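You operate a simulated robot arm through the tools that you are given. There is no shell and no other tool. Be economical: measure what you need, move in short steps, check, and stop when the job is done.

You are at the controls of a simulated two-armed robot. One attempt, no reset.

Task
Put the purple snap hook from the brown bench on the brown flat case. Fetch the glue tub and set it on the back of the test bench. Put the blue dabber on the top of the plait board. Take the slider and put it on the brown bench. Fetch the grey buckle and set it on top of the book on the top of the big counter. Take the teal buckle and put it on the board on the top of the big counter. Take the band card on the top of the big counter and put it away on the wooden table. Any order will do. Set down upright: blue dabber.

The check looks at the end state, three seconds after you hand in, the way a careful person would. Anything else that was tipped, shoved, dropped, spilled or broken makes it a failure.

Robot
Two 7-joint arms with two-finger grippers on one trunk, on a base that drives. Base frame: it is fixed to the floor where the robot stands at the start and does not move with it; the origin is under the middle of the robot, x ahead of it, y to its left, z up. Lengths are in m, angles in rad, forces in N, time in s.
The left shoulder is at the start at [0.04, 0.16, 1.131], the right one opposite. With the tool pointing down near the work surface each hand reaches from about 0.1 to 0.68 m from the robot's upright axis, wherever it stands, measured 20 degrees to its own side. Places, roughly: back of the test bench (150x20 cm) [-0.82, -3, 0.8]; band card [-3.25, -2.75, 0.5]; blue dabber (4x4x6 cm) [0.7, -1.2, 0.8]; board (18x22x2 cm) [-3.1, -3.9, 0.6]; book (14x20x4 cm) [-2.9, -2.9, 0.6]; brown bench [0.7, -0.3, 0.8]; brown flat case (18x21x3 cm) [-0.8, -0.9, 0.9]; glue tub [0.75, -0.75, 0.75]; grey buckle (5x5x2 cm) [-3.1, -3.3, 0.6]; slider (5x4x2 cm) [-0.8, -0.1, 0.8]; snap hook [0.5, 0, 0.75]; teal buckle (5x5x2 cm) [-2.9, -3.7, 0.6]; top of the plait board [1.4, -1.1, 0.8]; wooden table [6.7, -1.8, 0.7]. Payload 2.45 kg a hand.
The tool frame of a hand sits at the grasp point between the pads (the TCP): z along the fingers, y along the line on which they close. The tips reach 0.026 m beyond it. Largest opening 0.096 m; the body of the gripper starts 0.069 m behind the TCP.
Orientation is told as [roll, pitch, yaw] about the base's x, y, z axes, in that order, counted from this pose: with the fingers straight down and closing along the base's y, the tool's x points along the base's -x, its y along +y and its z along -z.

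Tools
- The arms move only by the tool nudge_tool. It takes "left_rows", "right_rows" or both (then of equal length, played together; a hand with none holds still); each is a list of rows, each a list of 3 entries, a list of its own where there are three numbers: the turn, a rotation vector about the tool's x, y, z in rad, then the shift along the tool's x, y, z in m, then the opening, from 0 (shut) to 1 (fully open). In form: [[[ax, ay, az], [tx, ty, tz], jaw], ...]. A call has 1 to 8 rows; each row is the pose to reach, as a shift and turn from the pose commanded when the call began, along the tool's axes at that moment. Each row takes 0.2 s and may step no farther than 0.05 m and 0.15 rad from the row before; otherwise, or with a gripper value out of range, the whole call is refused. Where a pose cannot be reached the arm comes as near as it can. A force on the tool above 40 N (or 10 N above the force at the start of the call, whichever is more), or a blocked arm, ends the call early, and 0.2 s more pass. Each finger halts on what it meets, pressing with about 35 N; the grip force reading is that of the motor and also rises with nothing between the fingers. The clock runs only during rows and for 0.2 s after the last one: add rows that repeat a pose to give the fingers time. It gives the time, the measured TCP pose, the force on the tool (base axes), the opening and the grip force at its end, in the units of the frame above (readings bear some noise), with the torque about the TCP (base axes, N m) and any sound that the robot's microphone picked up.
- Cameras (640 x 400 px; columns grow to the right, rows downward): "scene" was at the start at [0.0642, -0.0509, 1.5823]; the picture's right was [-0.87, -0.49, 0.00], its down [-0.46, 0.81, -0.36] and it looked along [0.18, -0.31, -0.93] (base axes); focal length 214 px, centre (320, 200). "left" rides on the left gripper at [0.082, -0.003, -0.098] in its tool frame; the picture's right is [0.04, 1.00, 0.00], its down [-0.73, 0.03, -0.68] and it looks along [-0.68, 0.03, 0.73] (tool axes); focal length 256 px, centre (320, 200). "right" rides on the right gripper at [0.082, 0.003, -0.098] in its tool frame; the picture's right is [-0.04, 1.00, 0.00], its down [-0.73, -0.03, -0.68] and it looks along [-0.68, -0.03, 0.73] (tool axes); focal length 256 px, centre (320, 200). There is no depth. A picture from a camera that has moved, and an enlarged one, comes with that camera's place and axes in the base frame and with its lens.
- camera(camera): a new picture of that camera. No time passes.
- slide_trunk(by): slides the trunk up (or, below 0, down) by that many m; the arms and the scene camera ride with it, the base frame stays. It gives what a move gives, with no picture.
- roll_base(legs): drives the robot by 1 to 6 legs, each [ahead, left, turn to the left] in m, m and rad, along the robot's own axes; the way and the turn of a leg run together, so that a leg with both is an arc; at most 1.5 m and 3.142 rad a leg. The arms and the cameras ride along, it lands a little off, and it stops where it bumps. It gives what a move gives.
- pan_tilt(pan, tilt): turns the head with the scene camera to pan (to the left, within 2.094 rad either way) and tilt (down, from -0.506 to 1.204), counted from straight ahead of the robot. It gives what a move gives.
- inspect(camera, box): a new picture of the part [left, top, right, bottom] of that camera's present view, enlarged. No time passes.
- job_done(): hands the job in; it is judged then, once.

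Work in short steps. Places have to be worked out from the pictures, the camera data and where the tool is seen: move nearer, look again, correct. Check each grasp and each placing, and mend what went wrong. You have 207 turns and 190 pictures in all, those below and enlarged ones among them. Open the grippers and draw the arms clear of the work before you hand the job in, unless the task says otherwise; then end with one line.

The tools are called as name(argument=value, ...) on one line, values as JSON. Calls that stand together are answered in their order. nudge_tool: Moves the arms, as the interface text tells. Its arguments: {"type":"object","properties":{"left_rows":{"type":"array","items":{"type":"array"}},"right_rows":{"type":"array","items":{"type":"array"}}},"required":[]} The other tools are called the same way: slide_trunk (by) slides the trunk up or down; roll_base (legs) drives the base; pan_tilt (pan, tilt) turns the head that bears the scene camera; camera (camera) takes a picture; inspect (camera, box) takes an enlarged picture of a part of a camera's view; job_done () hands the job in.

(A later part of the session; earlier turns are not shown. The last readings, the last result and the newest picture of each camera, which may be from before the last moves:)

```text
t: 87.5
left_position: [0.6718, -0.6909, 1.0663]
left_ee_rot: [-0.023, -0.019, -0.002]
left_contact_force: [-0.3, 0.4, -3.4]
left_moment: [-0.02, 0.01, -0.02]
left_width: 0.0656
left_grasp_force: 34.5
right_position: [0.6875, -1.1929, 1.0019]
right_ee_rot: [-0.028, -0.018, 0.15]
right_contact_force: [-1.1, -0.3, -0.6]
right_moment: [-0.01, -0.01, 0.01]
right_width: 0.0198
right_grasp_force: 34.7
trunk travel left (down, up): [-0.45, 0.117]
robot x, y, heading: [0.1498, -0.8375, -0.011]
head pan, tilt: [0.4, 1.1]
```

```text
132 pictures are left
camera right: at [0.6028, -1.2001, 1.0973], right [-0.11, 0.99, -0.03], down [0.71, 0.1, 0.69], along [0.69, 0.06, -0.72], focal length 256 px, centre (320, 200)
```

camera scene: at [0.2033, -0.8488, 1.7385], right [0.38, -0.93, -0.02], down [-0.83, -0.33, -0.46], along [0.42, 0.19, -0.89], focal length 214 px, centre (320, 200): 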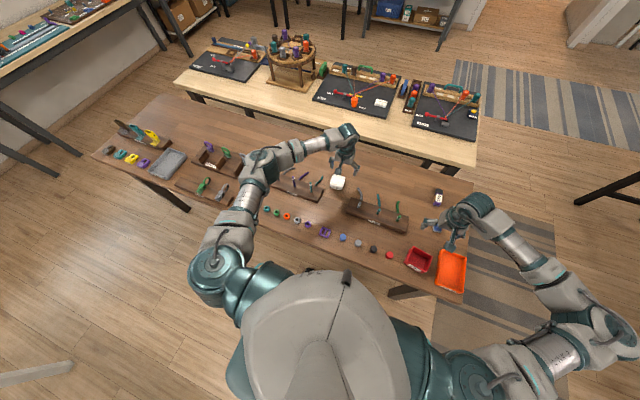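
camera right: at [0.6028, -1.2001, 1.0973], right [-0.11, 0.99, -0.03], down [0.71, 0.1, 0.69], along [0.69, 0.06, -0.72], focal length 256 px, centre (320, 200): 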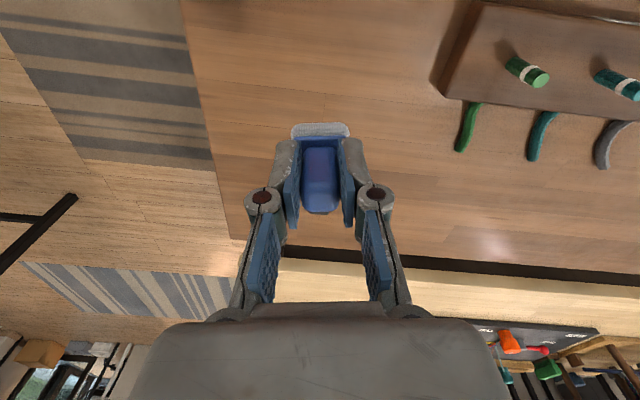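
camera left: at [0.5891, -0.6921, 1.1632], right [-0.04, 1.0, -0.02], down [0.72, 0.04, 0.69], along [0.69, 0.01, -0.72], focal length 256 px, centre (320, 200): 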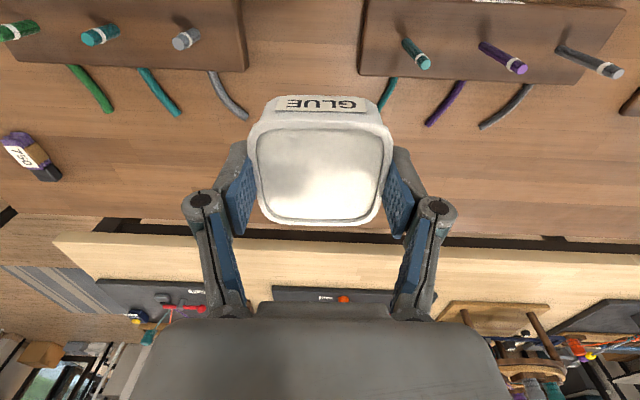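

Both items are held. I retract both hands, then drive back, right along the bench end, forward along the rug, and turn left to face the cream table's end.

nudge_tool(left_rows=[[[0, 0, 0], [0.03, 0, -0.01], 0.3], [[0, 0, 0], [0.06, 0, -0.02], 0.3], [[0, 0, 0], [0.09, 0, -0.03], 0.3], [[0, 0, 0], [0.12, 0, -0.04], 0.3], [[0, 0, 0], [0.15, 0, -0.05], 0.3], [[0, 0, 0], [0.17, 0, -0.06], 0.3]], right_rows=[[[0, 0, 0.05], [0.03, 0.01, -0.02], 0], [[0, 0, 0.1], [0.06, 0.02, -0.04], 0], [[0, 0, 0.15], [0.09, 0.03, -0.06], 0], [[0, 0, 0.15], [0.12, 0.04, -0.08], 0], [[0, 0, 0.15], [0.15, 0.05, -0.1], 0], [[0, 0, 0.15], [0.17, 0.06, -0.12], 0]])

roll_base(legs=[[-0.13, 0, 0], [0, -0.95, 0]])

pan_tilt(pan=0.3, tilt=0.7)

camera(camera="scene")

```text
t: 88.8
left_position: [0.5017, -0.6901, 1.1247]
left_ee_rot: [-0.022, -0.02, 0.0]
left_contact_force: [0.1, 0.3, -3.2]
left_moment: [-0.01, 0.01, 0.0]
left_width: 0.0658
left_grasp_force: 35.0
right_position: [0.5061, -1.1578, 1.117]
right_ee_rot: [-0.022, -0.022, 0.0]
right_contact_force: [0.1, 0.1, -0.2]
right_moment: [0.01, -0.02, 0.01]
right_width: 0.0199
right_grasp_force: 35.0
trunk travel left (down, up): [-0.45, 0.117]
robot x, y, heading: [0.148, -0.8344, -0.008]
head pan, tilt: [0.4, 1.1]
```

```text
t: 94.7
left_position: [0.36, -1.6306, 1.1222]
left_ee_rot: [-0.028, -0.017, -0.002]
left_contact_force: [0.6, -0.3, -3.5]
left_moment: [-0.03, 0.02, 0.04]
left_width: 0.0656
left_grasp_force: 35.2
right_position: [0.365, -2.0981, 1.1188]
right_ee_rot: [-0.03, -0.023, -0.001]
right_contact_force: [-0.6, 0.4, -0.5]
right_moment: [-0.01, 0.02, -0.01]
right_width: 0.0199
right_grasp_force: 35.6
trunk travel left (down, up): [-0.45, 0.117]
robot x, y, heading: [0.0099, -1.7824, -0.014]
head pan, tilt: [0.4, 1.1]
```

```text
t: 95.6
left_position: [0.3575, -1.6326, 1.1235]
left_ee_rot: [-0.027, -0.021, -0.002]
left_contact_force: [-0.2, -0.4, -2.3]
left_moment: [0.0, -0.02, 0.02]
left_width: 0.0656
left_grasp_force: 35.4
right_position: [0.3632, -2.0996, 1.1177]
right_ee_rot: [-0.027, -0.026, 0.0]
right_contact_force: [0.6, -0.4, 0.3]
right_moment: [0.02, 0.0, 0.01]
right_width: 0.0197
right_grasp_force: 35.5
trunk travel left (down, up): [-0.45, 0.117]
robot x, y, heading: [0.0108, -1.7794, -0.012]
head pan, tilt: [0.3, 0.7]
```

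```text
131 pictures are left
camera scene: at [0.0832, -1.7582, 1.7682], right [0.28, -0.96, 0.0], down [-0.62, -0.18, -0.76], along [0.73, 0.22, -0.65], focal length 214 px, centre (320, 200)
```

scene: 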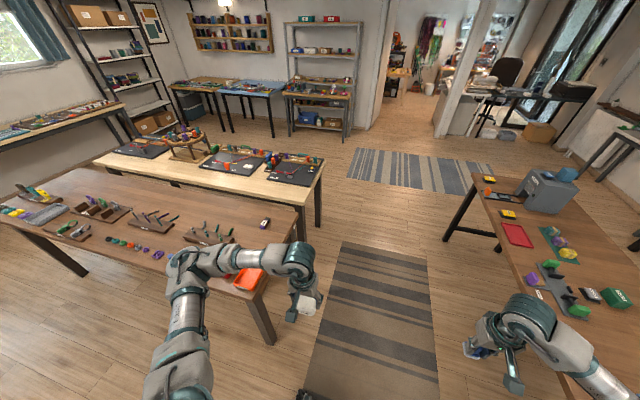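

Path along the rug is clear. I drive ahead 1.17 m and turn left to face the cream table end.

roll_base(legs=[[1.17, 0.03, 0], [0, 0, 1.58]])

pan_tilt(pan=-0.2, tilt=0.85)

camera(camera="scene")

camera(camera="right")

```text
t: 105.4
left_position: [1.0244, -1.4276, 1.1236]
left_ee_rot: [-0.024, -0.02, 1.587]
left_contact_force: [0.8, -0.4, -2.6]
left_moment: [-0.02, -0.01, -0.02]
left_width: 0.0656
left_grasp_force: 34.9
right_position: [1.4935, -1.4143, 1.1185]
right_ee_rot: [-0.024, -0.025, 1.589]
right_contact_force: [-0.4, -0.3, 0.0]
right_moment: [0.01, 0.02, 0.01]
right_width: 0.0198
right_grasp_force: 35.1
trunk travel left (down, up): [-0.45, 0.117]
robot x, y, heading: [1.1772, -1.7717, 1.572]
head pan, tilt: [0.3, 0.7]
```

```text
t: 106.3
left_position: [1.025, -1.4295, 1.1249]
left_ee_rot: [-0.025, -0.024, 1.587]
left_contact_force: [-0.5, -0.5, -2.3]
left_moment: [0.0, 0.0, -0.01]
left_width: 0.0657
left_grasp_force: 35.4
right_position: [1.4937, -1.4169, 1.1206]
right_ee_rot: [-0.023, -0.028, 1.587]
right_contact_force: [-0.1, 0.3, -0.7]
right_moment: [0.03, 0.0, -0.04]
right_width: 0.0197
right_grasp_force: 35.0
trunk travel left (down, up): [-0.45, 0.117]
robot x, y, heading: [1.1782, -1.7715, 1.575]
head pan, tilt: [-0.201, 0.85]
```

```text
130 pictures are left
camera scene: at [1.1964, -1.7064, 1.756], right [0.98, -0.19, 0.0], down [-0.15, -0.74, -0.66], along [0.13, 0.65, -0.75], focal length 214 px, centre (320, 200)
```

scene: 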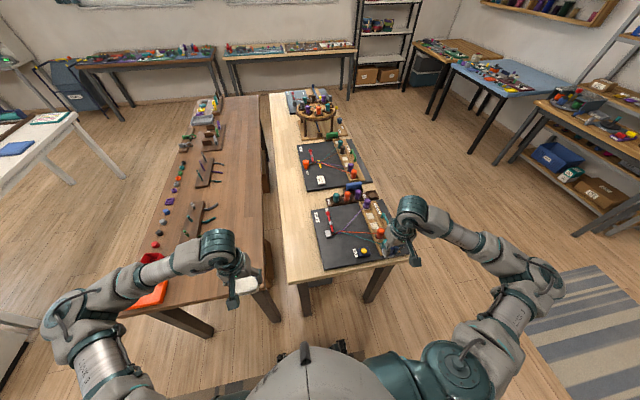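

```text
129 pictures are left
camera right: at [1.4875, -1.5006, 1.2143], right [-1.0, 0.02, -0.02], down [0.0, 0.71, 0.7], along [0.03, 0.7, -0.71], focal length 256 px, centre (320, 200)
```

right: 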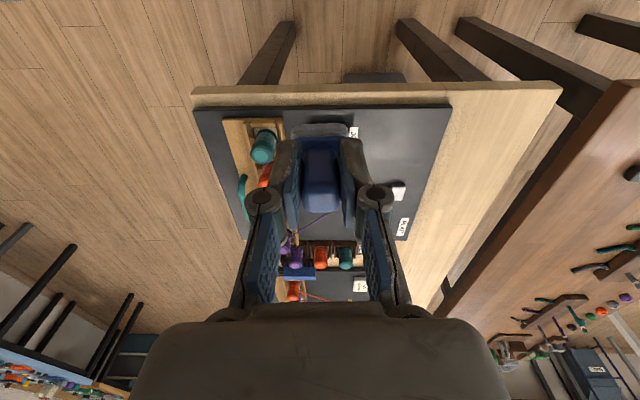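

inspect(camera="scene", box=[280, 130, 420, 280])

inspect(camera="right", box=[180, 70, 470, 310])

```text
2.67 times, centred on (350, 205) of scene
camera zoom: at [1.1964, -1.7064, 1.756], right [0.98, -0.19, 0.0], down [-0.15, -0.74, -0.66], along [0.13, 0.65, -0.75], focal length 572 px, centre (240, 187)
```

zoom: 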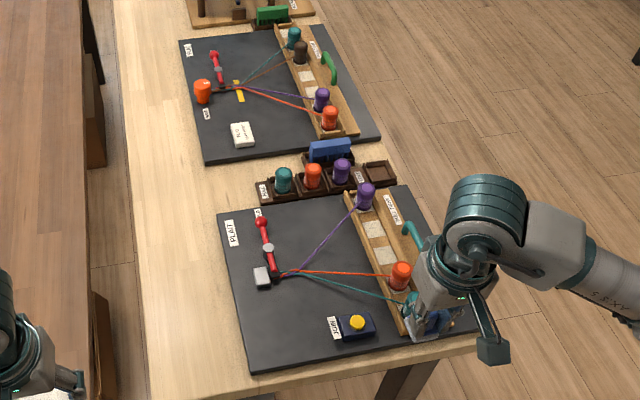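

```text
1.67 times, centred on (325, 190) of right
camera zoom: at [1.4875, -1.5006, 1.2143], right [-1.0, 0.02, -0.02], down [0.0, 0.71, 0.7], along [0.03, 0.7, -0.71], focal length 427 px, centre (312, 217)
```

zoom: 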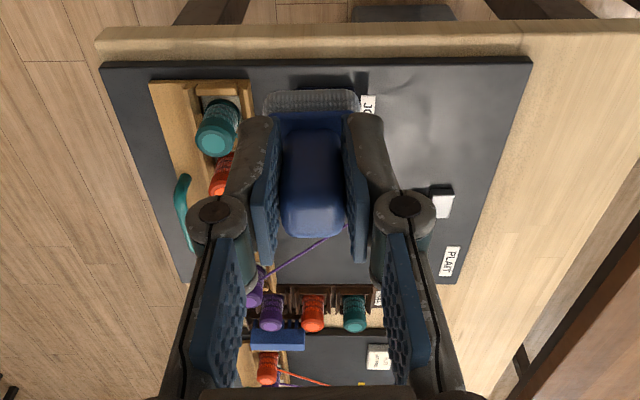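

The near mat is the plait board; a clear spot is at about (1.375, -1.225), away from the clamp, cords and the "join" box. I move the dabber above it.

nudge_tool(right_rows=[[[0, 0, 0], [-0.02, 0.012, 0.0], 0], [[0, 0, 0], [-0.045, 0.028, 0.01], 0], [[0, 0, 0], [-0.075, 0.045, 0.03], 0], [[0, 0, 0], [-0.105, 0.065, 0.06], 0], [[0, 0, 0], [-0.135, 0.085, 0.09], 0], [[0, 0, 0], [-0.16, 0.105, 0.12], 0], [[0, 0, 0], [-0.18, 0.115, 0.145], 0], [[0, 0, 0], [-0.189, 0.12, 0.165], 0]])

nudge_tool(right_rows=[[[0, 0, 0], [0, 0, 0], 0], [[0, 0, 0], [0, 0, 0], 0], [[0, 0, 0], [0, 0, 0], 0], [[0, 0, 0], [0, 0, 0], 0], [[0, 0, 0], [0, 0, 0], 0], [[0, 0, 0], [0, 0, 0], 0]])

camera(camera="right")

inspect(camera="scene", box=[280, 130, 420, 280])

```text
t: 108.1
left_position: [1.0245, -1.4294, 1.1242]
left_ee_rot: [-0.024, -0.023, 1.586]
left_contact_force: [0.8, -0.2, -2.8]
left_moment: [0.01, 0.0, 0.0]
left_width: 0.0658
left_grasp_force: 35.3
right_position: [1.374, -1.224, 0.9544]
right_ee_rot: [-0.026, -0.029, 1.589]
right_contact_force: [0.3, 1.0, -0.3]
right_moment: [-0.04, -0.02, -0.02]
right_width: 0.0199
right_grasp_force: 34.5
trunk travel left (down, up): [-0.45, 0.117]
robot x, y, heading: [1.175, -1.7718, 1.576]
head pan, tilt: [-0.201, 0.85]
```

```text
t: 109.5
left_position: [1.024, -1.4308, 1.1252]
left_ee_rot: [-0.025, -0.022, 1.588]
left_contact_force: [-0.3, 1.1, -2.8]
left_moment: [0.0, -0.02, 0.01]
left_width: 0.0658
left_grasp_force: 34.9
right_position: [1.3732, -1.2236, 0.954]
right_ee_rot: [-0.026, -0.027, 1.589]
right_contact_force: [-0.1, -0.3, -0.9]
right_moment: [-0.02, -0.02, 0.03]
right_width: 0.0196
right_grasp_force: 35.0
trunk travel left (down, up): [-0.45, 0.117]
robot x, y, heading: [1.1754, -1.7728, 1.576]
head pan, tilt: [-0.201, 0.85]
```

```text
126 pictures are left
camera right: at [1.3679, -1.3082, 1.0513], right [-1.0, 0.02, -0.02], down [0.0, 0.71, 0.7], along [0.03, 0.7, -0.71], focal length 256 px, centre (320, 200)
```

right: 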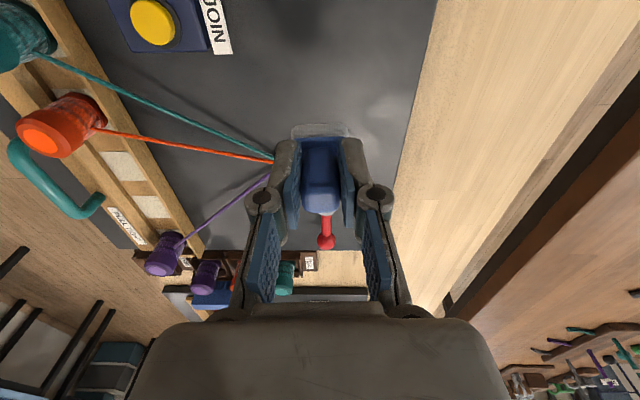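

```text
2.67 times, centred on (350, 205) of scene
camera zoom: at [1.1947, -1.7046, 1.756], right [0.98, -0.2, 0.0], down [-0.15, -0.74, -0.66], along [0.13, 0.64, -0.75], focal length 572 px, centre (240, 187)
```

zoom: 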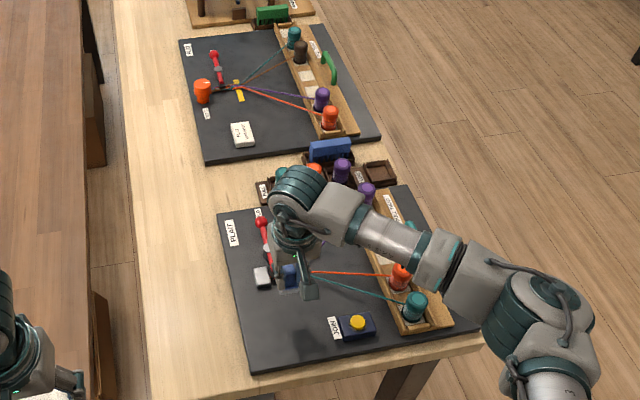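

The landing spot below is clear. I descend to ~0.88 with 8 mm backoff, then feel for contact.

nudge_tool(right_rows=[[[0, 0, 0], [0.004, 0, 0.02], 0], [[0, 0, 0], [0.008, 0.001, 0.04], 0], [[0, 0, 0], [0.01, 0.002, 0.06], 0], [[0, 0, 0], [0.01, 0.002, 0.073], 0], [[0, 0, 0], [0.01, 0.002, 0.073], 0]])

nudge_tool(right_rows=[[[0, 0, 0], [0, 0, 0.004], 0], [[0, 0, 0], [0, 0, 0.008], 0], [[0, 0, 0], [0, 0, 0.01], 0]])

camera(camera="right")

```text
t: 110.7
left_position: [1.0234, -1.4333, 1.1238]
left_ee_rot: [-0.025, -0.021, 1.587]
left_contact_force: [0.5, -0.4, -3.3]
left_moment: [0.03, -0.01, -0.01]
left_width: 0.0658
left_grasp_force: 34.7
right_position: [1.3726, -1.2338, 0.8836]
right_ee_rot: [-0.026, -0.027, 1.588]
right_contact_force: [-1.3, -0.2, -0.2]
right_moment: [0.0, 0.0, -0.03]
right_width: 0.0198
right_grasp_force: 35.0
trunk travel left (down, up): [-0.45, 0.117]
robot x, y, heading: [1.179, -1.7727, 1.578]
head pan, tilt: [-0.201, 0.85]
```

```text
t: 111.5
left_position: [1.0251, -1.4293, 1.1248]
left_ee_rot: [-0.024, -0.022, 1.587]
left_contact_force: [0.1, -0.3, -3.3]
left_moment: [-0.03, -0.02, -0.01]
left_width: 0.0656
left_grasp_force: 35.2
right_position: [1.374, -1.2326, 0.8727]
right_ee_rot: [-0.027, -0.029, 1.587]
right_contact_force: [0.0, 0.1, -0.5]
right_moment: [-0.03, -0.01, 0.02]
right_width: 0.0199
right_grasp_force: 35.0
trunk travel left (down, up): [-0.45, 0.117]
robot x, y, heading: [1.1734, -1.7703, 1.575]
head pan, tilt: [-0.201, 0.85]
```

```text
124 pictures are left
camera right: at [1.3676, -1.3165, 0.9681], right [-1.0, 0.02, -0.02], down [0.0, 0.71, 0.7], along [0.03, 0.7, -0.71], focal length 256 px, centre (320, 200)
```

right: 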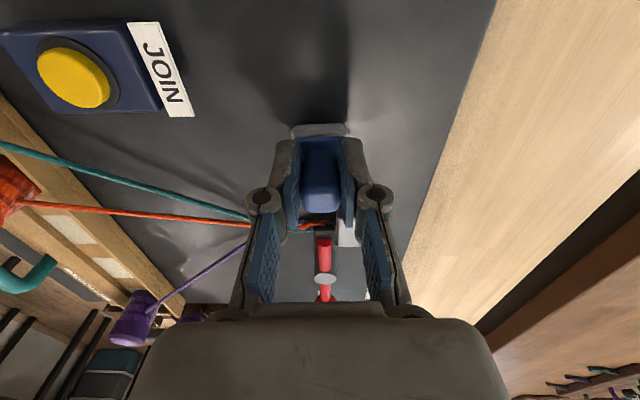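

Still no contact; the shadow gap is closing. I continue in small steps.

nudge_tool(right_rows=[[[0, 0, 0], [0, 0, 0.003], 0], [[0, 0, 0], [0, 0, 0.006], 0]])

nudge_tool(right_rows=[[[0, 0, 0], [0, 0, 0.003], 0], [[0, 0, 0], [0, 0, 0.005], 0]])

```text
t: 112.1
left_position: [1.023, -1.4309, 1.126]
left_ee_rot: [-0.026, -0.024, 1.585]
left_contact_force: [-0.5, -0.1, -4.0]
left_moment: [0.0, 0.0, -0.03]
left_width: 0.0656
left_grasp_force: 34.9
right_position: [1.3727, -1.232, 0.8695]
right_ee_rot: [-0.025, -0.031, 1.584]
right_contact_force: [1.0, -0.4, 12.2]
right_moment: [-0.18, 0.17, 0.02]
right_width: 0.0198
right_grasp_force: 35.0
trunk travel left (down, up): [-0.45, 0.117]
robot x, y, heading: [1.1774, -1.7742, 1.575]
head pan, tilt: [-0.201, 0.85]
```

```text
t: 112.7
left_position: [1.0234, -1.4316, 1.1246]
left_ee_rot: [-0.023, -0.022, 1.589]
left_contact_force: [-0.2, 1.0, -3.1]
left_moment: [-0.01, 0.03, 0.0]
left_width: 0.0656
left_grasp_force: 34.6
right_position: [1.3719, -1.2326, 0.8646]
right_ee_rot: [-0.027, -0.033, 1.586]
right_contact_force: [4.8, 1.5, 29.3]
right_moment: [0.26, 0.16, -0.01]
right_width: 0.0202
right_grasp_force: 35.2
trunk travel left (down, up): [-0.45, 0.117]
robot x, y, heading: [1.1756, -1.7738, 1.577]
head pan, tilt: [-0.201, 0.85]
```

Seated with force. I relax 3 mm, open and rise.

nudge_tool(right_rows=[[[0, 0, 0], [0, 0, -0.003], 0], [[0, 0, 0], [0, 0, -0.004], 0.2], [[0, 0, 0], [0, 0, -0.004], 0.5], [[0, 0, 0], [0, 0, -0.004], 0.5], [[0, 0, 0], [0, 0, -0.03], 0.5], [[0, 0, 0], [0, 0, -0.065], 0.5], [[0, 0, 0], [0, 0, -0.1], 0.5], [[0, 0, 0], [0, 0, -0.14], 0.5]])

camera(camera="right")

inspect(camera="scene", box=[280, 130, 420, 280])

```text
t: 114.5
left_position: [1.0233, -1.4305, 1.1245]
left_ee_rot: [-0.023, -0.022, 1.587]
left_contact_force: [-0.3, -0.9, -4.3]
left_moment: [0.02, -0.03, 0.01]
left_width: 0.0657
left_grasp_force: 35.0
right_position: [1.3698, -1.2362, 1.0018]
right_ee_rot: [-0.025, -0.027, 1.586]
right_contact_force: [0.0, -1.2, 0.3]
right_moment: [0.05, 0.04, 0.0]
right_width: 0.0479
right_grasp_force: 0.0
trunk travel left (down, up): [-0.45, 0.117]
robot x, y, heading: [1.1749, -1.7711, 1.575]
head pan, tilt: [-0.201, 0.85]
```

```text
123 pictures are left
camera right: at [1.3639, -1.3215, 1.0978], right [-1.0, 0.02, -0.02], down [0.0, 0.71, 0.7], along [0.03, 0.7, -0.71], focal length 256 px, centre (320, 200)
```

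right: 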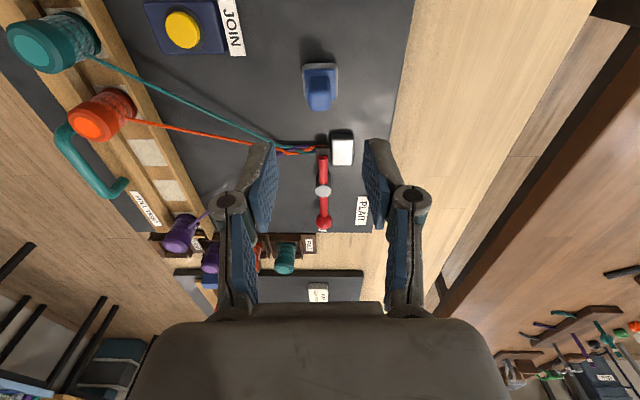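

```text
2.67 times, centred on (350, 205) of scene
camera zoom: at [1.1943, -1.7055, 1.756], right [0.98, -0.2, 0.0], down [-0.15, -0.74, -0.66], along [0.13, 0.64, -0.75], focal length 572 px, centre (240, 187)
```

zoom: 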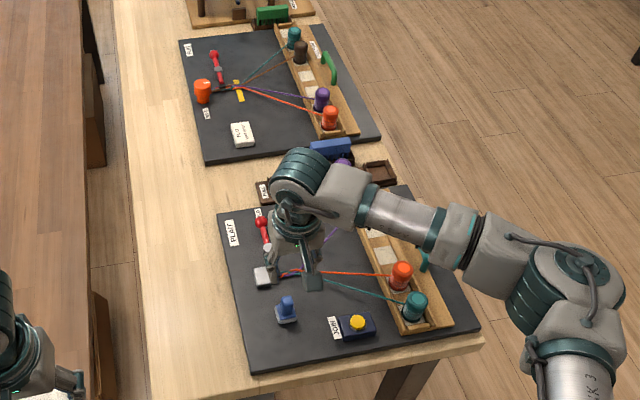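

The dabber stands upright on the plait board. I retract the right arm and drive towards the test bench with the tub: turn to face -x and go along the corridor.

nudge_tool(right_rows=[[[0, 0, 0], [0.02, -0.012, -0.03], 0.5], [[0, 0, 0], [0.045, -0.028, -0.06], 0.5], [[0, 0, 0], [0.075, -0.045, -0.08], 0.5], [[0, 0, 0], [0.105, -0.065, -0.1], 0.5], [[0, 0, 0], [0.135, -0.085, -0.11], 0.5], [[0, 0, 0], [0.16, -0.105, -0.12], 0.5], [[0, 0, 0], [0.18, -0.115, -0.12], 0.5]])

roll_base(legs=[[0, 0, 1.57], [1.2, 0.05, 0]])

pan_tilt(pan=0.5, tilt=0.5)

camera(camera="scene")

```text
t: 116.1
left_position: [1.0262, -1.4316, 1.1248]
left_ee_rot: [-0.023, -0.022, 1.587]
left_contact_force: [0.4, -1.4, -2.4]
left_moment: [0.01, 0.02, 0.0]
left_width: 0.0655
left_grasp_force: 35.2
right_position: [1.4853, -1.4194, 1.1205]
right_ee_rot: [-0.025, -0.029, 1.589]
right_contact_force: [-0.6, -0.2, -0.2]
right_moment: [0.04, -0.03, 0.0]
right_width: 0.0479
right_grasp_force: 0.1
trunk travel left (down, up): [-0.45, 0.117]
robot x, y, heading: [1.177, -1.7769, 1.576]
head pan, tilt: [-0.201, 0.85]
```

```text
t: 126.0
left_position: [-0.368, -1.9724, 1.1234]
left_ee_rot: [-0.024, -0.021, -3.13]
left_contact_force: [-0.4, 0.8, -2.7]
left_moment: [0.0, 0.03, 0.0]
left_width: 0.0655
left_grasp_force: 35.1
right_position: [-0.3776, -1.5131, 1.1195]
right_ee_rot: [-0.024, -0.029, -3.128]
right_contact_force: [0.6, -0.7, -0.6]
right_moment: [-0.01, 0.01, 0.0]
right_width: 0.0481
right_grasp_force: 0.0
trunk travel left (down, up): [-0.45, 0.117]
robot x, y, heading: [-0.0219, -1.8189, 3.141]
head pan, tilt: [-0.201, 0.85]
```

```text
t: 127.1
left_position: [-0.3645, -1.9725, 1.1272]
left_ee_rot: [-0.025, -0.024, -3.131]
left_contact_force: [0.3, -0.1, -2.6]
left_moment: [0.01, -0.02, -0.01]
left_width: 0.0655
left_grasp_force: 35.1
right_position: [-0.374, -1.5133, 1.1214]
right_ee_rot: [-0.025, -0.029, -3.129]
right_contact_force: [0.3, 0.1, -0.5]
right_moment: [0.0, 0.01, -0.02]
right_width: 0.0482
right_grasp_force: 0.2
trunk travel left (down, up): [-0.45, 0.117]
robot x, y, heading: [-0.0253, -1.8229, 3.14]
head pan, tilt: [0.499, 0.499]
```

```text
121 pictures are left
camera scene: at [-0.0923, -1.8646, 1.786], right [-0.48, 0.88, 0.0], down [0.42, 0.23, -0.88], along [-0.77, -0.42, -0.48], focal length 214 px, centre (320, 200)
```

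scene: 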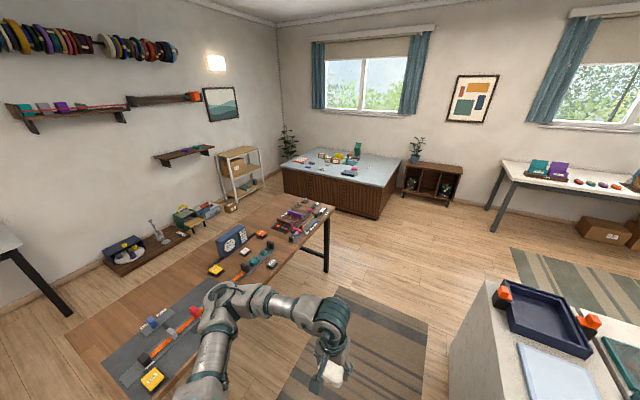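

The test bench spans roughly y -2.5 to -3.1. I go ahead 0.6 and turn left to face it.

roll_base(legs=[[0.6, 0, 0], [0, 0, 1.57]])

pan_tilt(pan=0.0, tilt=0.8)

camera(camera="scene")

inspect(camera="scene", box=[180, 60, 480, 260])

```text
t: 134.3
left_position: [-0.4785, -2.1643, 1.1245]
left_ee_rot: [-0.022, -0.025, -1.566]
left_contact_force: [0.0, -0.5, -3.7]
left_moment: [0.01, 0.0, 0.0]
left_width: 0.0654
left_grasp_force: 34.8
right_position: [-0.94, -2.1737, 1.1208]
right_ee_rot: [-0.025, -0.03, -1.561]
right_contact_force: [0.1, -0.5, 0.2]
right_moment: [-0.01, -0.02, -0.02]
right_width: 0.0477
right_grasp_force: 0.0
trunk travel left (down, up): [-0.45, 0.117]
robot x, y, heading: [-0.6276, -1.8239, -1.579]
head pan, tilt: [0.499, 0.499]
```

```text
t: 135.2
left_position: [-0.4787, -2.1621, 1.1271]
left_ee_rot: [-0.024, -0.026, -1.565]
left_contact_force: [0.6, 0.0, -4.0]
left_moment: [0.03, 0.0, 0.01]
left_width: 0.0654
left_grasp_force: 34.4
right_position: [-0.9393, -2.1707, 1.1222]
right_ee_rot: [-0.024, -0.033, -1.563]
right_contact_force: [0.3, 0.5, 0.3]
right_moment: [0.01, 0.02, -0.03]
right_width: 0.0481
right_grasp_force: 0.1
trunk travel left (down, up): [-0.45, 0.117]
robot x, y, heading: [-0.6308, -1.8224, -1.577]
head pan, tilt: [0.0, 0.799]
```

```text
120 pictures are left
camera scene: at [-0.6279, -1.894, 1.7601], right [-1.0, 0.0, 0.0], down [0.0, 0.72, -0.7], along [0.0, -0.7, -0.72], focal length 214 px, centre (320, 200)
```

scene: 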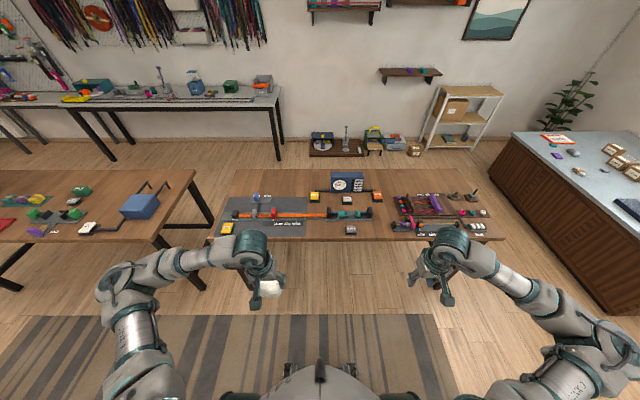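

```text
2.00 times, centred on (330, 160) of scene
camera zoom: at [-0.6279, -1.894, 1.7601], right [-1.0, 0.0, 0.0], down [0.0, 0.72, -0.7], along [0.0, -0.7, -0.72], focal length 429 px, centre (300, 280)
```

zoom: 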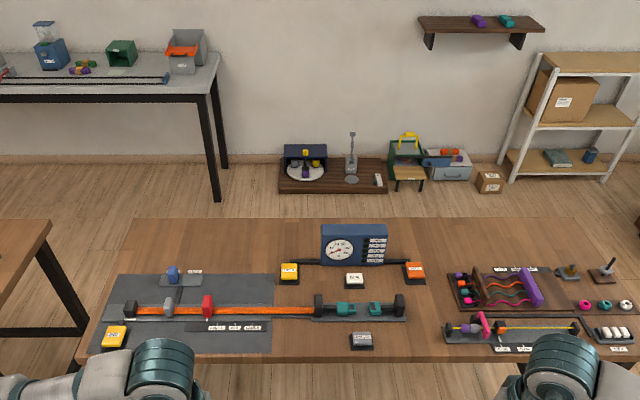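

The back strip of the test bench is clear near its right end (x≈-1.25, y≈-3.03), which is easier to reach from behind, where there is room up to the wall. First I go right along the front and look down the gap to the counter.

roll_base(legs=[[0, -1.5, 0]])

pan_tilt(pan=0.1, tilt=0.6)

camera(camera="scene")

```text
t: 142.6
left_position: [-1.9692, -2.16, 1.1263]
left_ee_rot: [-0.025, -0.026, -1.558]
left_contact_force: [-0.4, 0.4, -3.2]
left_moment: [0.03, -0.02, 0.0]
left_width: 0.0657
left_grasp_force: 35.9
right_position: [-2.4298, -2.1703, 1.1223]
right_ee_rot: [-0.026, -0.031, -1.556]
right_contact_force: [-0.6, -0.6, -0.6]
right_moment: [0.03, 0.0, -0.02]
right_width: 0.048
right_grasp_force: 0.1
trunk travel left (down, up): [-0.45, 0.117]
robot x, y, heading: [-2.1194, -1.8204, -1.569]
head pan, tilt: [0.0, 0.799]
```

```text
t: 143.4
left_position: [-1.9705, -2.1572, 1.1283]
left_ee_rot: [-0.025, -0.027, -1.559]
left_contact_force: [0.5, -0.3, -2.9]
left_moment: [0.01, 0.02, 0.0]
left_width: 0.0654
left_grasp_force: 34.8
right_position: [-2.4309, -2.1704, 1.1219]
right_ee_rot: [-0.024, -0.032, -1.555]
right_contact_force: [0.0, -0.3, 0.9]
right_moment: [0.03, -0.01, -0.02]
right_width: 0.0479
right_grasp_force: 0.1
trunk travel left (down, up): [-0.45, 0.117]
robot x, y, heading: [-2.1223, -1.8243, -1.569]
head pan, tilt: [0.099, 0.6]
```

```text
118 pictures are left
camera scene: at [-2.1121, -1.8997, 1.7768], right [-0.99, -0.1, 0.0], down [-0.06, 0.57, -0.82], along [0.08, -0.82, -0.57], focal length 214 px, centre (320, 200)
```

scene: 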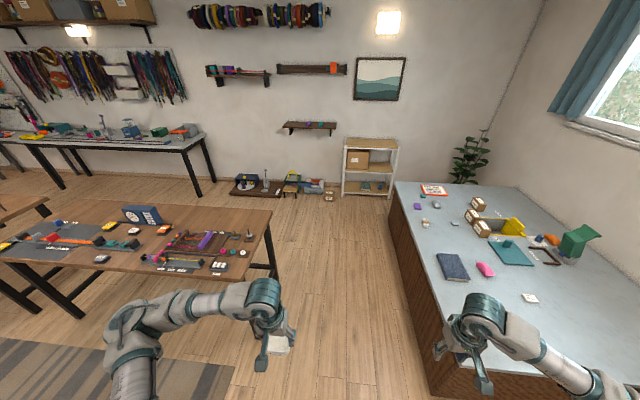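

The gap is clear. I drive ahead 1.85, turn left to +x, advance behind the bench, and turn to face it.

roll_base(legs=[[1.5, 0, 0], [0.36, 0, 0], [0, 0, 1.57], [1.05, 0, 0], [0, 0, 1.57]])

pan_tilt(pan=0.0, tilt=0.85)

camera(camera="scene")

camera(camera="left")

```text
t: 165.3
left_position: [-1.2358, -3.3386, 1.1283]
left_ee_rot: [-0.022, -0.028, 1.573]
left_contact_force: [-0.2, -0.7, -3.1]
left_moment: [-0.04, -0.01, -0.03]
left_width: 0.0653
left_grasp_force: 34.5
right_position: [-0.775, -3.3307, 1.1228]
right_ee_rot: [-0.024, -0.034, 1.575]
right_contact_force: [-0.7, 0.1, 0.4]
right_moment: [0.0, 0.0, -0.02]
right_width: 0.0479
right_grasp_force: 0.0
trunk travel left (down, up): [-0.45, 0.117]
robot x, y, heading: [-1.0864, -3.6758, 1.564]
head pan, tilt: [0.099, 0.6]
```

```text
t: 166.1
left_position: [-1.2357, -3.3402, 1.1289]
left_ee_rot: [-0.026, -0.031, 1.572]
left_contact_force: [-0.6, 0.0, -3.5]
left_moment: [-0.01, 0.0, 0.01]
left_width: 0.0656
left_grasp_force: 34.8
right_position: [-0.7772, -3.3335, 1.1227]
right_ee_rot: [-0.025, -0.036, 1.575]
right_contact_force: [0.4, 0.8, 0.7]
right_moment: [-0.01, -0.01, 0.03]
right_width: 0.0481
right_grasp_force: 0.0
trunk travel left (down, up): [-0.45, 0.117]
robot x, y, heading: [-1.0864, -3.6725, 1.559]
head pan, tilt: [0.0, 0.85]
```

```text
117 pictures are left
camera scene: at [-1.0844, -3.6078, 1.7561], right [1.0, -0.01, 0.0], down [-0.01, -0.75, -0.66], along [0.01, 0.66, -0.75], focal length 214 px, centre (320, 200)
```

scene: 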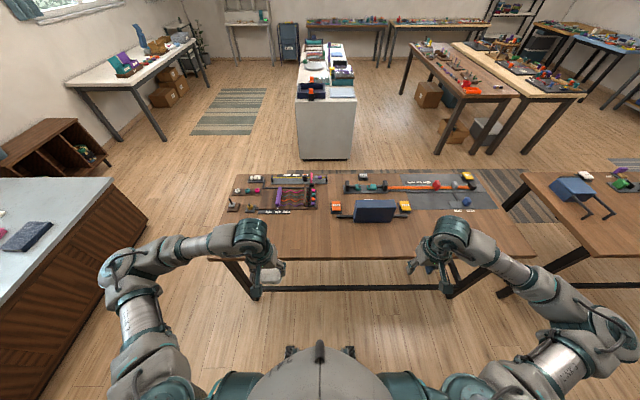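

```text
116 pictures are left
camera left: at [-1.2352, -3.4253, 1.2239], right [-1.0, -0.04, -0.03], down [-0.05, 0.71, 0.7], along [-0.01, 0.7, -0.71], focal length 256 px, centre (320, 200)
```

left: 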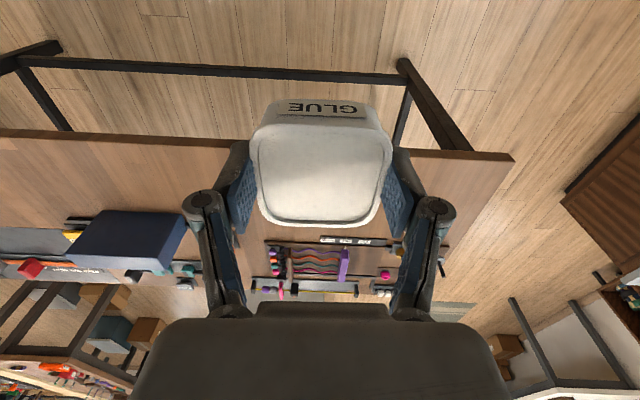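

From behind, the back strip (y -3.14 to -2.94) near x=-1.24 is clear. I move the base 0.12 ahead and bring the tub over it.

roll_base(legs=[[0.12, 0, 0]])

nudge_tool(left_rows=[[[0, 0, 0], [-0.02, 0, 0.02], 0.3], [[0, 0, 0], [-0.05, 0, 0.04], 0.3], [[0, 0, 0], [-0.08, 0, 0.07], 0.3], [[0, 0, 0], [-0.11, 0, 0.1], 0.3], [[0, 0, 0], [-0.14, 0, 0.13], 0.3], [[0, 0, 0], [-0.165, 0, 0.165], 0.3], [[0, 0, 0], [-0.18, 0, 0.2], 0.3], [[0, 0, 0], [-0.182, 0, 0.22], 0.3]])

camera(camera="left")

inspect(camera="scene", box=[200, 150, 440, 310])

```text
t: 167.3
left_position: [-1.2357, -3.2209, 1.1295]
left_ee_rot: [-0.024, -0.031, 1.572]
left_contact_force: [1.0, -0.7, -3.0]
left_moment: [-0.02, -0.02, -0.01]
left_width: 0.0654
left_grasp_force: 35.1
right_position: [-0.7741, -3.2147, 1.1239]
right_ee_rot: [-0.024, -0.037, 1.574]
right_contact_force: [0.5, 0.0, 0.1]
right_moment: [0.02, 0.03, 0.04]
right_width: 0.048
right_grasp_force: 0.1
trunk travel left (down, up): [-0.45, 0.117]
robot x, y, heading: [-1.0894, -3.5575, 1.559]
head pan, tilt: [0.0, 0.85]
```

```text
t: 169.1
left_position: [-1.2316, -3.0335, 0.9142]
left_ee_rot: [-0.024, -0.032, 1.575]
left_contact_force: [0.4, 0.5, -3.4]
left_moment: [0.01, 0.02, 0.0]
left_width: 0.0656
left_grasp_force: 34.6
right_position: [-0.7748, -3.215, 1.1244]
right_ee_rot: [-0.025, -0.036, 1.574]
right_contact_force: [0.7, -0.5, 1.3]
right_moment: [0.02, 0.0, -0.01]
right_width: 0.0478
right_grasp_force: 0.0
trunk travel left (down, up): [-0.45, 0.117]
robot x, y, heading: [-1.0889, -3.5553, 1.562]
head pan, tilt: [0.0, 0.85]
```

```text
115 pictures are left
camera left: at [-1.2297, -3.1179, 1.0101], right [-1.0, -0.04, -0.03], down [-0.05, 0.71, 0.7], along [-0.01, 0.7, -0.71], focal length 256 px, centre (320, 200)
```

left: 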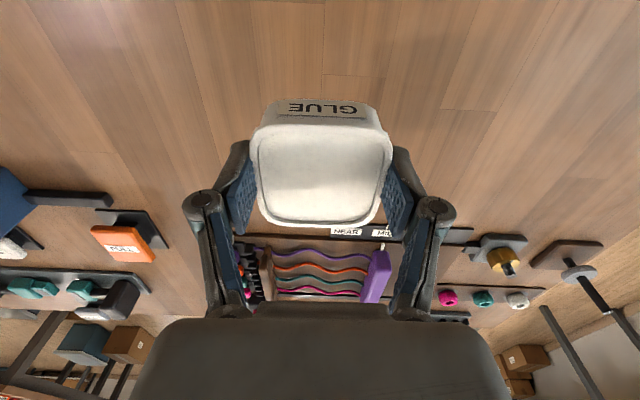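

```text
2.50 times, centred on (320, 230) of scene
camera zoom: at [-1.0827, -3.4866, 1.756], right [1.0, -0.01, 0.0], down [-0.01, -0.75, -0.66], along [0.01, 0.66, -0.75], focal length 536 px, centre (320, 125)
```

zoom: 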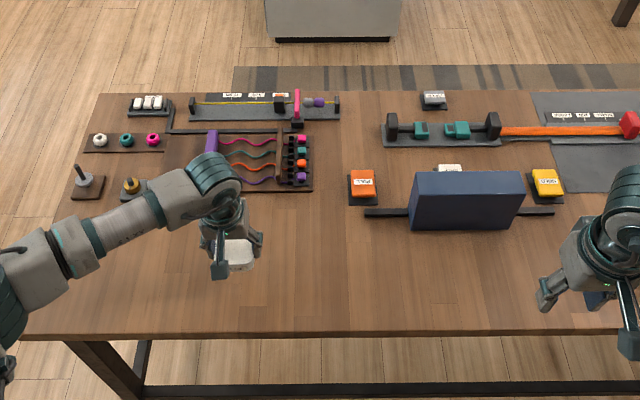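

Spot clear with margin. I descend and feel for contact.

nudge_tool(left_rows=[[[0, 0, 0], [0, 0, 0.02], 0.3], [[0, 0, 0], [0, 0, 0.045], 0.3], [[0, 0, 0], [0, 0, 0.06], 0.3], [[0, 0, 0], [0, 0, 0.06], 0.3]])

nudge_tool(left_rows=[[[0, 0, 0], [0, 0, 0.004], 0.3], [[0, 0, 0], [0, 0, 0.008], 0.3], [[0, 0, 0], [0, 0, 0.012], 0.3]])

nudge_tool(left_rows=[[[0, 0, 0], [0, 0, 0.003], 0.3], [[0, 0, 0], [0, 0, 0.006], 0.3]])

```text
t: 170.1
left_position: [-1.2281, -3.0313, 0.8545]
left_ee_rot: [-0.025, -0.032, 1.573]
left_contact_force: [0.5, 0.1, -3.6]
left_moment: [-0.04, -0.01, -0.01]
left_width: 0.0655
left_grasp_force: 35.2
right_position: [-0.7746, -3.2158, 1.1247]
right_ee_rot: [-0.025, -0.037, 1.574]
right_contact_force: [0.4, 0.5, -0.5]
right_moment: [-0.04, 0.02, 0.0]
right_width: 0.048
right_grasp_force: 0.1
trunk travel left (down, up): [-0.45, 0.117]
robot x, y, heading: [-1.0882, -3.556, 1.561]
head pan, tilt: [0.0, 0.85]
```

```text
t: 170.9
left_position: [-1.2287, -3.0302, 0.8434]
left_ee_rot: [-0.022, -0.031, 1.572]
left_contact_force: [0.2, 0.0, -4.0]
left_moment: [0.02, 0.0, 0.0]
left_width: 0.0654
left_grasp_force: 35.6
right_position: [-0.775, -3.2156, 1.1238]
right_ee_rot: [-0.024, -0.037, 1.573]
right_contact_force: [0.4, 0.6, -0.6]
right_moment: [-0.01, 0.01, 0.0]
right_width: 0.048
right_grasp_force: 0.2
trunk travel left (down, up): [-0.45, 0.117]
robot x, y, heading: [-1.0887, -3.5546, 1.563]
head pan, tilt: [0.0, 0.85]
```

```text
t: 171.5
left_position: [-1.2284, -3.0295, 0.8405]
left_ee_rot: [-0.021, -0.036, 1.573]
left_contact_force: [-2.4, -0.1, 9.7]
left_moment: [-0.43, 0.55, -0.08]
left_width: 0.0656
left_grasp_force: 35.7
right_position: [-0.7742, -3.217, 1.1249]
right_ee_rot: [-0.026, -0.037, 1.574]
right_contact_force: [0.0, -0.4, -0.2]
right_moment: [0.02, 0.02, 0.0]
right_width: 0.048
right_grasp_force: 0.1
trunk travel left (down, up): [-0.45, 0.117]
robot x, y, heading: [-1.0875, -3.5555, 1.56]
head pan, tilt: [0.0, 0.85]
```

Contact at 0.8405. I open and rise.

nudge_tool(left_rows=[[[0, 0, 0], [0, 0, 0], 0.6], [[0, 0, 0], [0, 0, 0], 1], [[0, 0, 0], [0, 0, 0], 1], [[0, 0, 0], [0, 0, 0], 1], [[0, 0, 0], [0, 0, -0.04], 1], [[0, 0, 0], [0, 0, -0.08], 1], [[0, 0, 0], [0, 0, -0.12], 1], [[0, 0, 0], [0.01, 0, -0.16], 1]])

camera(camera="left")

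nudge_tool(left_rows=[[[0, 0, 0], [0.03, 0, -0.03], 1], [[0, 0, 0], [0.06, 0, -0.06], 1], [[0, 0, 0], [0.09, 0, -0.09], 1], [[0, 0, 0], [0.12, 0, -0.12], 1], [[0, 0, 0], [0.15, 0, -0.13], 1], [[0, 0, 0], [0.18, 0, -0.13], 1]])

inspect(camera="scene", box=[200, 150, 440, 310])

```text
t: 173.3
left_position: [-1.2326, -3.0463, 0.9977]
left_ee_rot: [-0.023, -0.033, 1.573]
left_contact_force: [-0.6, 0.2, 0.2]
left_moment: [0.01, -0.03, -0.02]
left_width: 0.0961
left_grasp_force: 0.1
right_position: [-0.776, -3.216, 1.125]
right_ee_rot: [-0.025, -0.038, 1.574]
right_contact_force: [1.3, -1.4, -0.1]
right_moment: [0.05, 0.0, -0.02]
right_width: 0.048
right_grasp_force: 0.0
trunk travel left (down, up): [-0.45, 0.117]
robot x, y, heading: [-1.0838, -3.5547, 1.568]
head pan, tilt: [0.0, 0.85]
```

```text
113 pictures are left
camera left: at [-1.2317, -3.1308, 1.0927], right [-1.0, -0.04, -0.02], down [-0.05, 0.71, 0.7], along [-0.01, 0.7, -0.71], focal length 256 px, centre (320, 200)
```

left: 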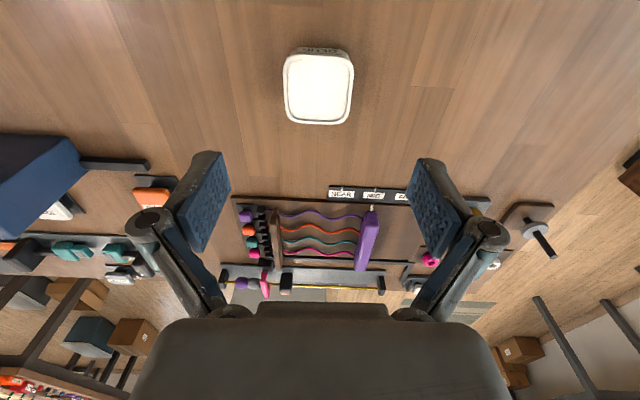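

```text
t: 174.7
left_position: [-1.2355, -3.231, 1.1205]
left_ee_rot: [-0.023, -0.031, 1.573]
left_contact_force: [-0.1, 0.3, 0.0]
left_moment: [0.0, 0.02, 0.02]
left_width: 0.096
left_grasp_force: 0.0
right_position: [-0.7739, -3.2153, 1.1238]
right_ee_rot: [-0.024, -0.037, 1.575]
right_contact_force: [-0.1, -0.9, 0.7]
right_moment: [-0.02, 0.02, -0.03]
right_width: 0.0483
right_grasp_force: 0.0
trunk travel left (down, up): [-0.45, 0.117]
robot x, y, heading: [-1.0843, -3.5525, 1.557]
head pan, tilt: [0.0, 0.85]
```

```text
2.50 times, centred on (320, 230) of scene
camera zoom: at [-1.0831, -3.489, 1.7561], right [1.0, -0.01, 0.0], down [-0.01, -0.75, -0.66], along [0.01, 0.66, -0.75], focal length 536 px, centre (320, 125)
```

zoom: 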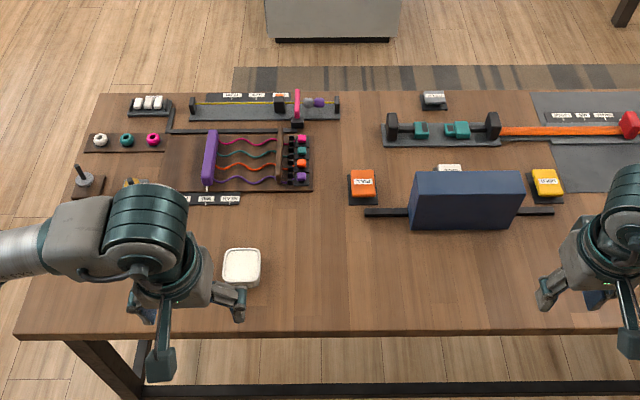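

Tub is on the back of the test bench. Now to the big counter: back off, turn to face -x, approach and look.

roll_base(legs=[[-0.1, 0, 0], [0, 0, 1.575], [0.95, 0, 0]])

pan_tilt(pan=0.0, tilt=0.75)

camera(camera="scene")

inspect(camera="scene", box=[190, 60, 490, 260])

```text
t: 184.3
left_position: [-2.3658, -3.8073, 1.1199]
left_ee_rot: [-0.024, -0.034, -3.128]
left_contact_force: [-0.5, -0.6, -0.2]
left_moment: [0.0, 0.0, -0.03]
left_width: 0.096
left_grasp_force: 0.1
right_position: [-2.3851, -3.3457, 1.1236]
right_ee_rot: [-0.025, -0.037, -3.127]
right_contact_force: [0.9, 0.4, -0.2]
right_moment: [0.01, 0.0, 0.02]
right_width: 0.048
right_grasp_force: 0.0
trunk travel left (down, up): [-0.45, 0.117]
robot x, y, heading: [-2.0423, -3.6552, -3.137]
head pan, tilt: [0.0, 0.85]
```

```text
t: 184.9
left_position: [-2.3639, -3.8068, 1.1212]
left_ee_rot: [-0.024, -0.032, -3.128]
left_contact_force: [0.9, 0.5, -0.5]
left_moment: [0.03, 0.03, 0.0]
left_width: 0.0962
left_grasp_force: 0.0
right_position: [-2.3828, -3.3455, 1.1247]
right_ee_rot: [-0.024, -0.039, -3.128]
right_contact_force: [-0.1, 0.0, 0.3]
right_moment: [0.02, -0.02, 0.04]
right_width: 0.0478
right_grasp_force: 0.1
trunk travel left (down, up): [-0.45, 0.117]
robot x, y, heading: [-2.0417, -3.6576, -3.141]
head pan, tilt: [0.0, 0.75]
```

```text
111 pictures are left
camera scene: at [-2.1118, -3.6539, 1.764], right [0.0, 1.0, 0.0], down [0.68, 0.0, -0.73], along [-0.73, 0.0, -0.68], focal length 214 px, centre (320, 200)
```

scene: 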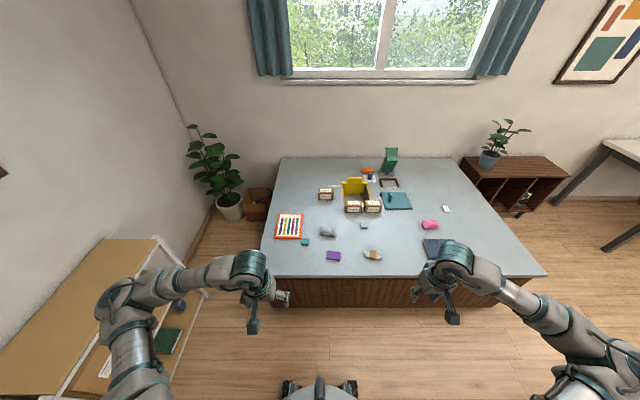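

```text
2.00 times, centred on (340, 160) of scene
camera zoom: at [-2.1118, -3.6539, 1.764], right [0.0, 1.0, 0.0], down [0.68, 0.0, -0.73], along [-0.73, 0.0, -0.68], focal length 429 px, centre (280, 280)
```

zoom: 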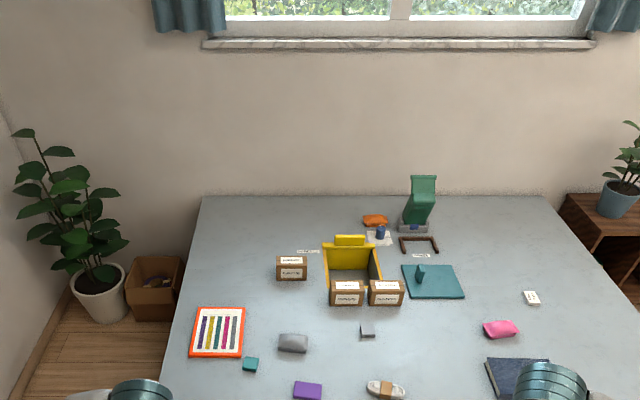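

Everything is identified: teal buckle (-2.96,-3.75), board (-3.09,-3.88), grey buckle (-3.09,-3.35), book (-2.91,-2.89), card (-3.27,-2.69). The counter edge is at x≈-2.71. I drive 0.35 closer and lower the trunk 0.3.

roll_base(legs=[[0.2, 0, 0], [0.13, 0.0, 0]])

slide_trunk(by=-0.3)

pan_tilt(pan=0.0, tilt=1.0)

camera(camera="scene")

camera(camera="right")

camera(camera="left")

```text
t: 187.4
left_position: [-2.6937, -3.8053, 1.122]
left_ee_rot: [-0.024, -0.036, -3.131]
left_contact_force: [-0.3, -0.1, -0.1]
left_moment: [0.03, -0.02, 0.0]
left_width: 0.096
left_grasp_force: 0.0
right_position: [-2.712, -3.3458, 1.1252]
right_ee_rot: [-0.026, -0.039, -3.132]
right_contact_force: [-1.1, -0.3, 0.3]
right_moment: [-0.02, 0.0, 0.0]
right_width: 0.0483
right_grasp_force: 0.0
trunk travel left (down, up): [-0.45, 0.117]
robot x, y, heading: [-2.368, -3.6559, 3.145]
head pan, tilt: [0.0, 0.75]
```

```text
t: 190.4
left_position: [-2.6956, -3.806, 0.8098]
left_ee_rot: [-0.023, 0.014, -3.13]
left_contact_force: [-0.4, -0.2, 1.1]
left_moment: [0.01, 0.02, 0.0]
left_width: 0.0959
left_grasp_force: 0.1
right_position: [-2.7117, -3.3452, 0.827]
right_ee_rot: [-0.026, -0.042, -3.132]
right_contact_force: [-0.1, -0.4, -0.4]
right_moment: [0.01, 0.01, -0.03]
right_width: 0.0481
right_grasp_force: 0.0
trunk travel left (down, up): [-0.15, 0.417]
robot x, y, heading: [-2.3714, -3.6576, 3.138]
head pan, tilt: [0.0, 0.75]
```

```text
t: 191.2
left_position: [-2.696, -3.8061, 0.8086]
left_ee_rot: [-0.022, 0.012, -3.129]
left_contact_force: [0.1, 1.0, -0.3]
left_moment: [0.02, -0.01, -0.02]
left_width: 0.0962
left_grasp_force: 0.0
right_position: [-2.7111, -3.3448, 0.8263]
right_ee_rot: [-0.024, -0.04, -3.131]
right_contact_force: [0.3, -0.4, -0.2]
right_moment: [0.03, -0.01, -0.01]
right_width: 0.0478
right_grasp_force: 0.1
trunk travel left (down, up): [-0.15, 0.417]
robot x, y, heading: [-2.37, -3.6556, 3.145]
head pan, tilt: [0.0, 1.0]
```

```text
109 pictures are left
camera scene: at [-2.5957, -3.6536, 1.434], right [0.0, 1.0, 0.0], down [0.84, 0.0, -0.54], along [-0.54, 0.0, -0.84], focal length 214 px, centre (320, 200)
```

scene: 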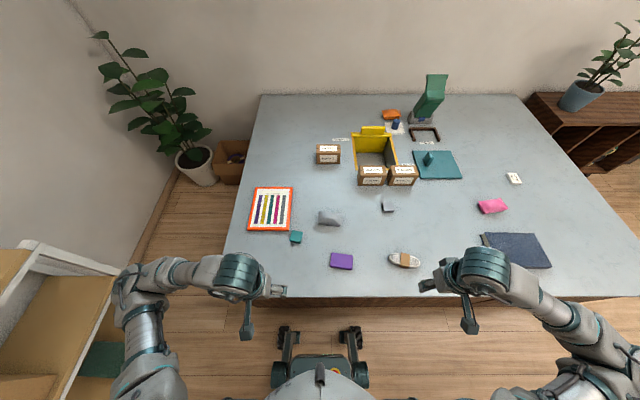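

```text
108 pictures are left
camera right: at [-2.6263, -3.3499, 0.9198], right [-0.03, -1.0, -0.02], down [-0.71, 0.0, 0.71], along [-0.71, 0.04, -0.7], focal length 256 px, centre (320, 200)
```

right: 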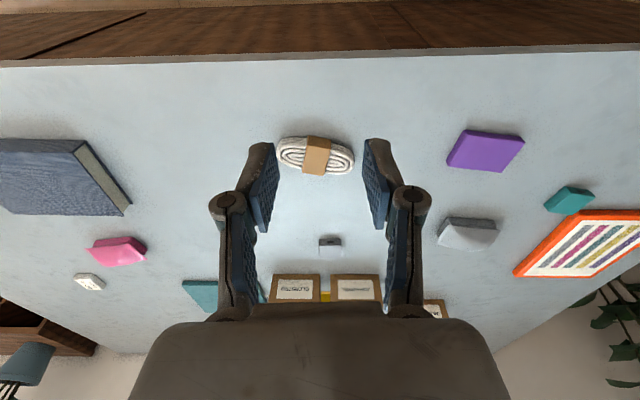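

```text
107 pictures are left
camera left: at [-2.615, -3.8041, 0.9077], right [0.05, -1.0, -0.02], down [-0.74, -0.05, 0.67], along [-0.67, -0.02, -0.74], focal length 256 px, centre (320, 200)
```

left: 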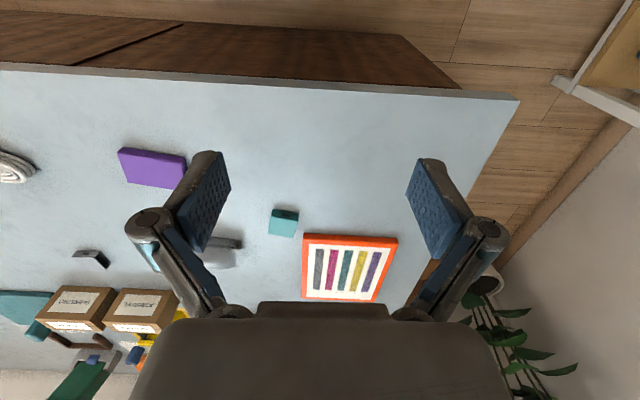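

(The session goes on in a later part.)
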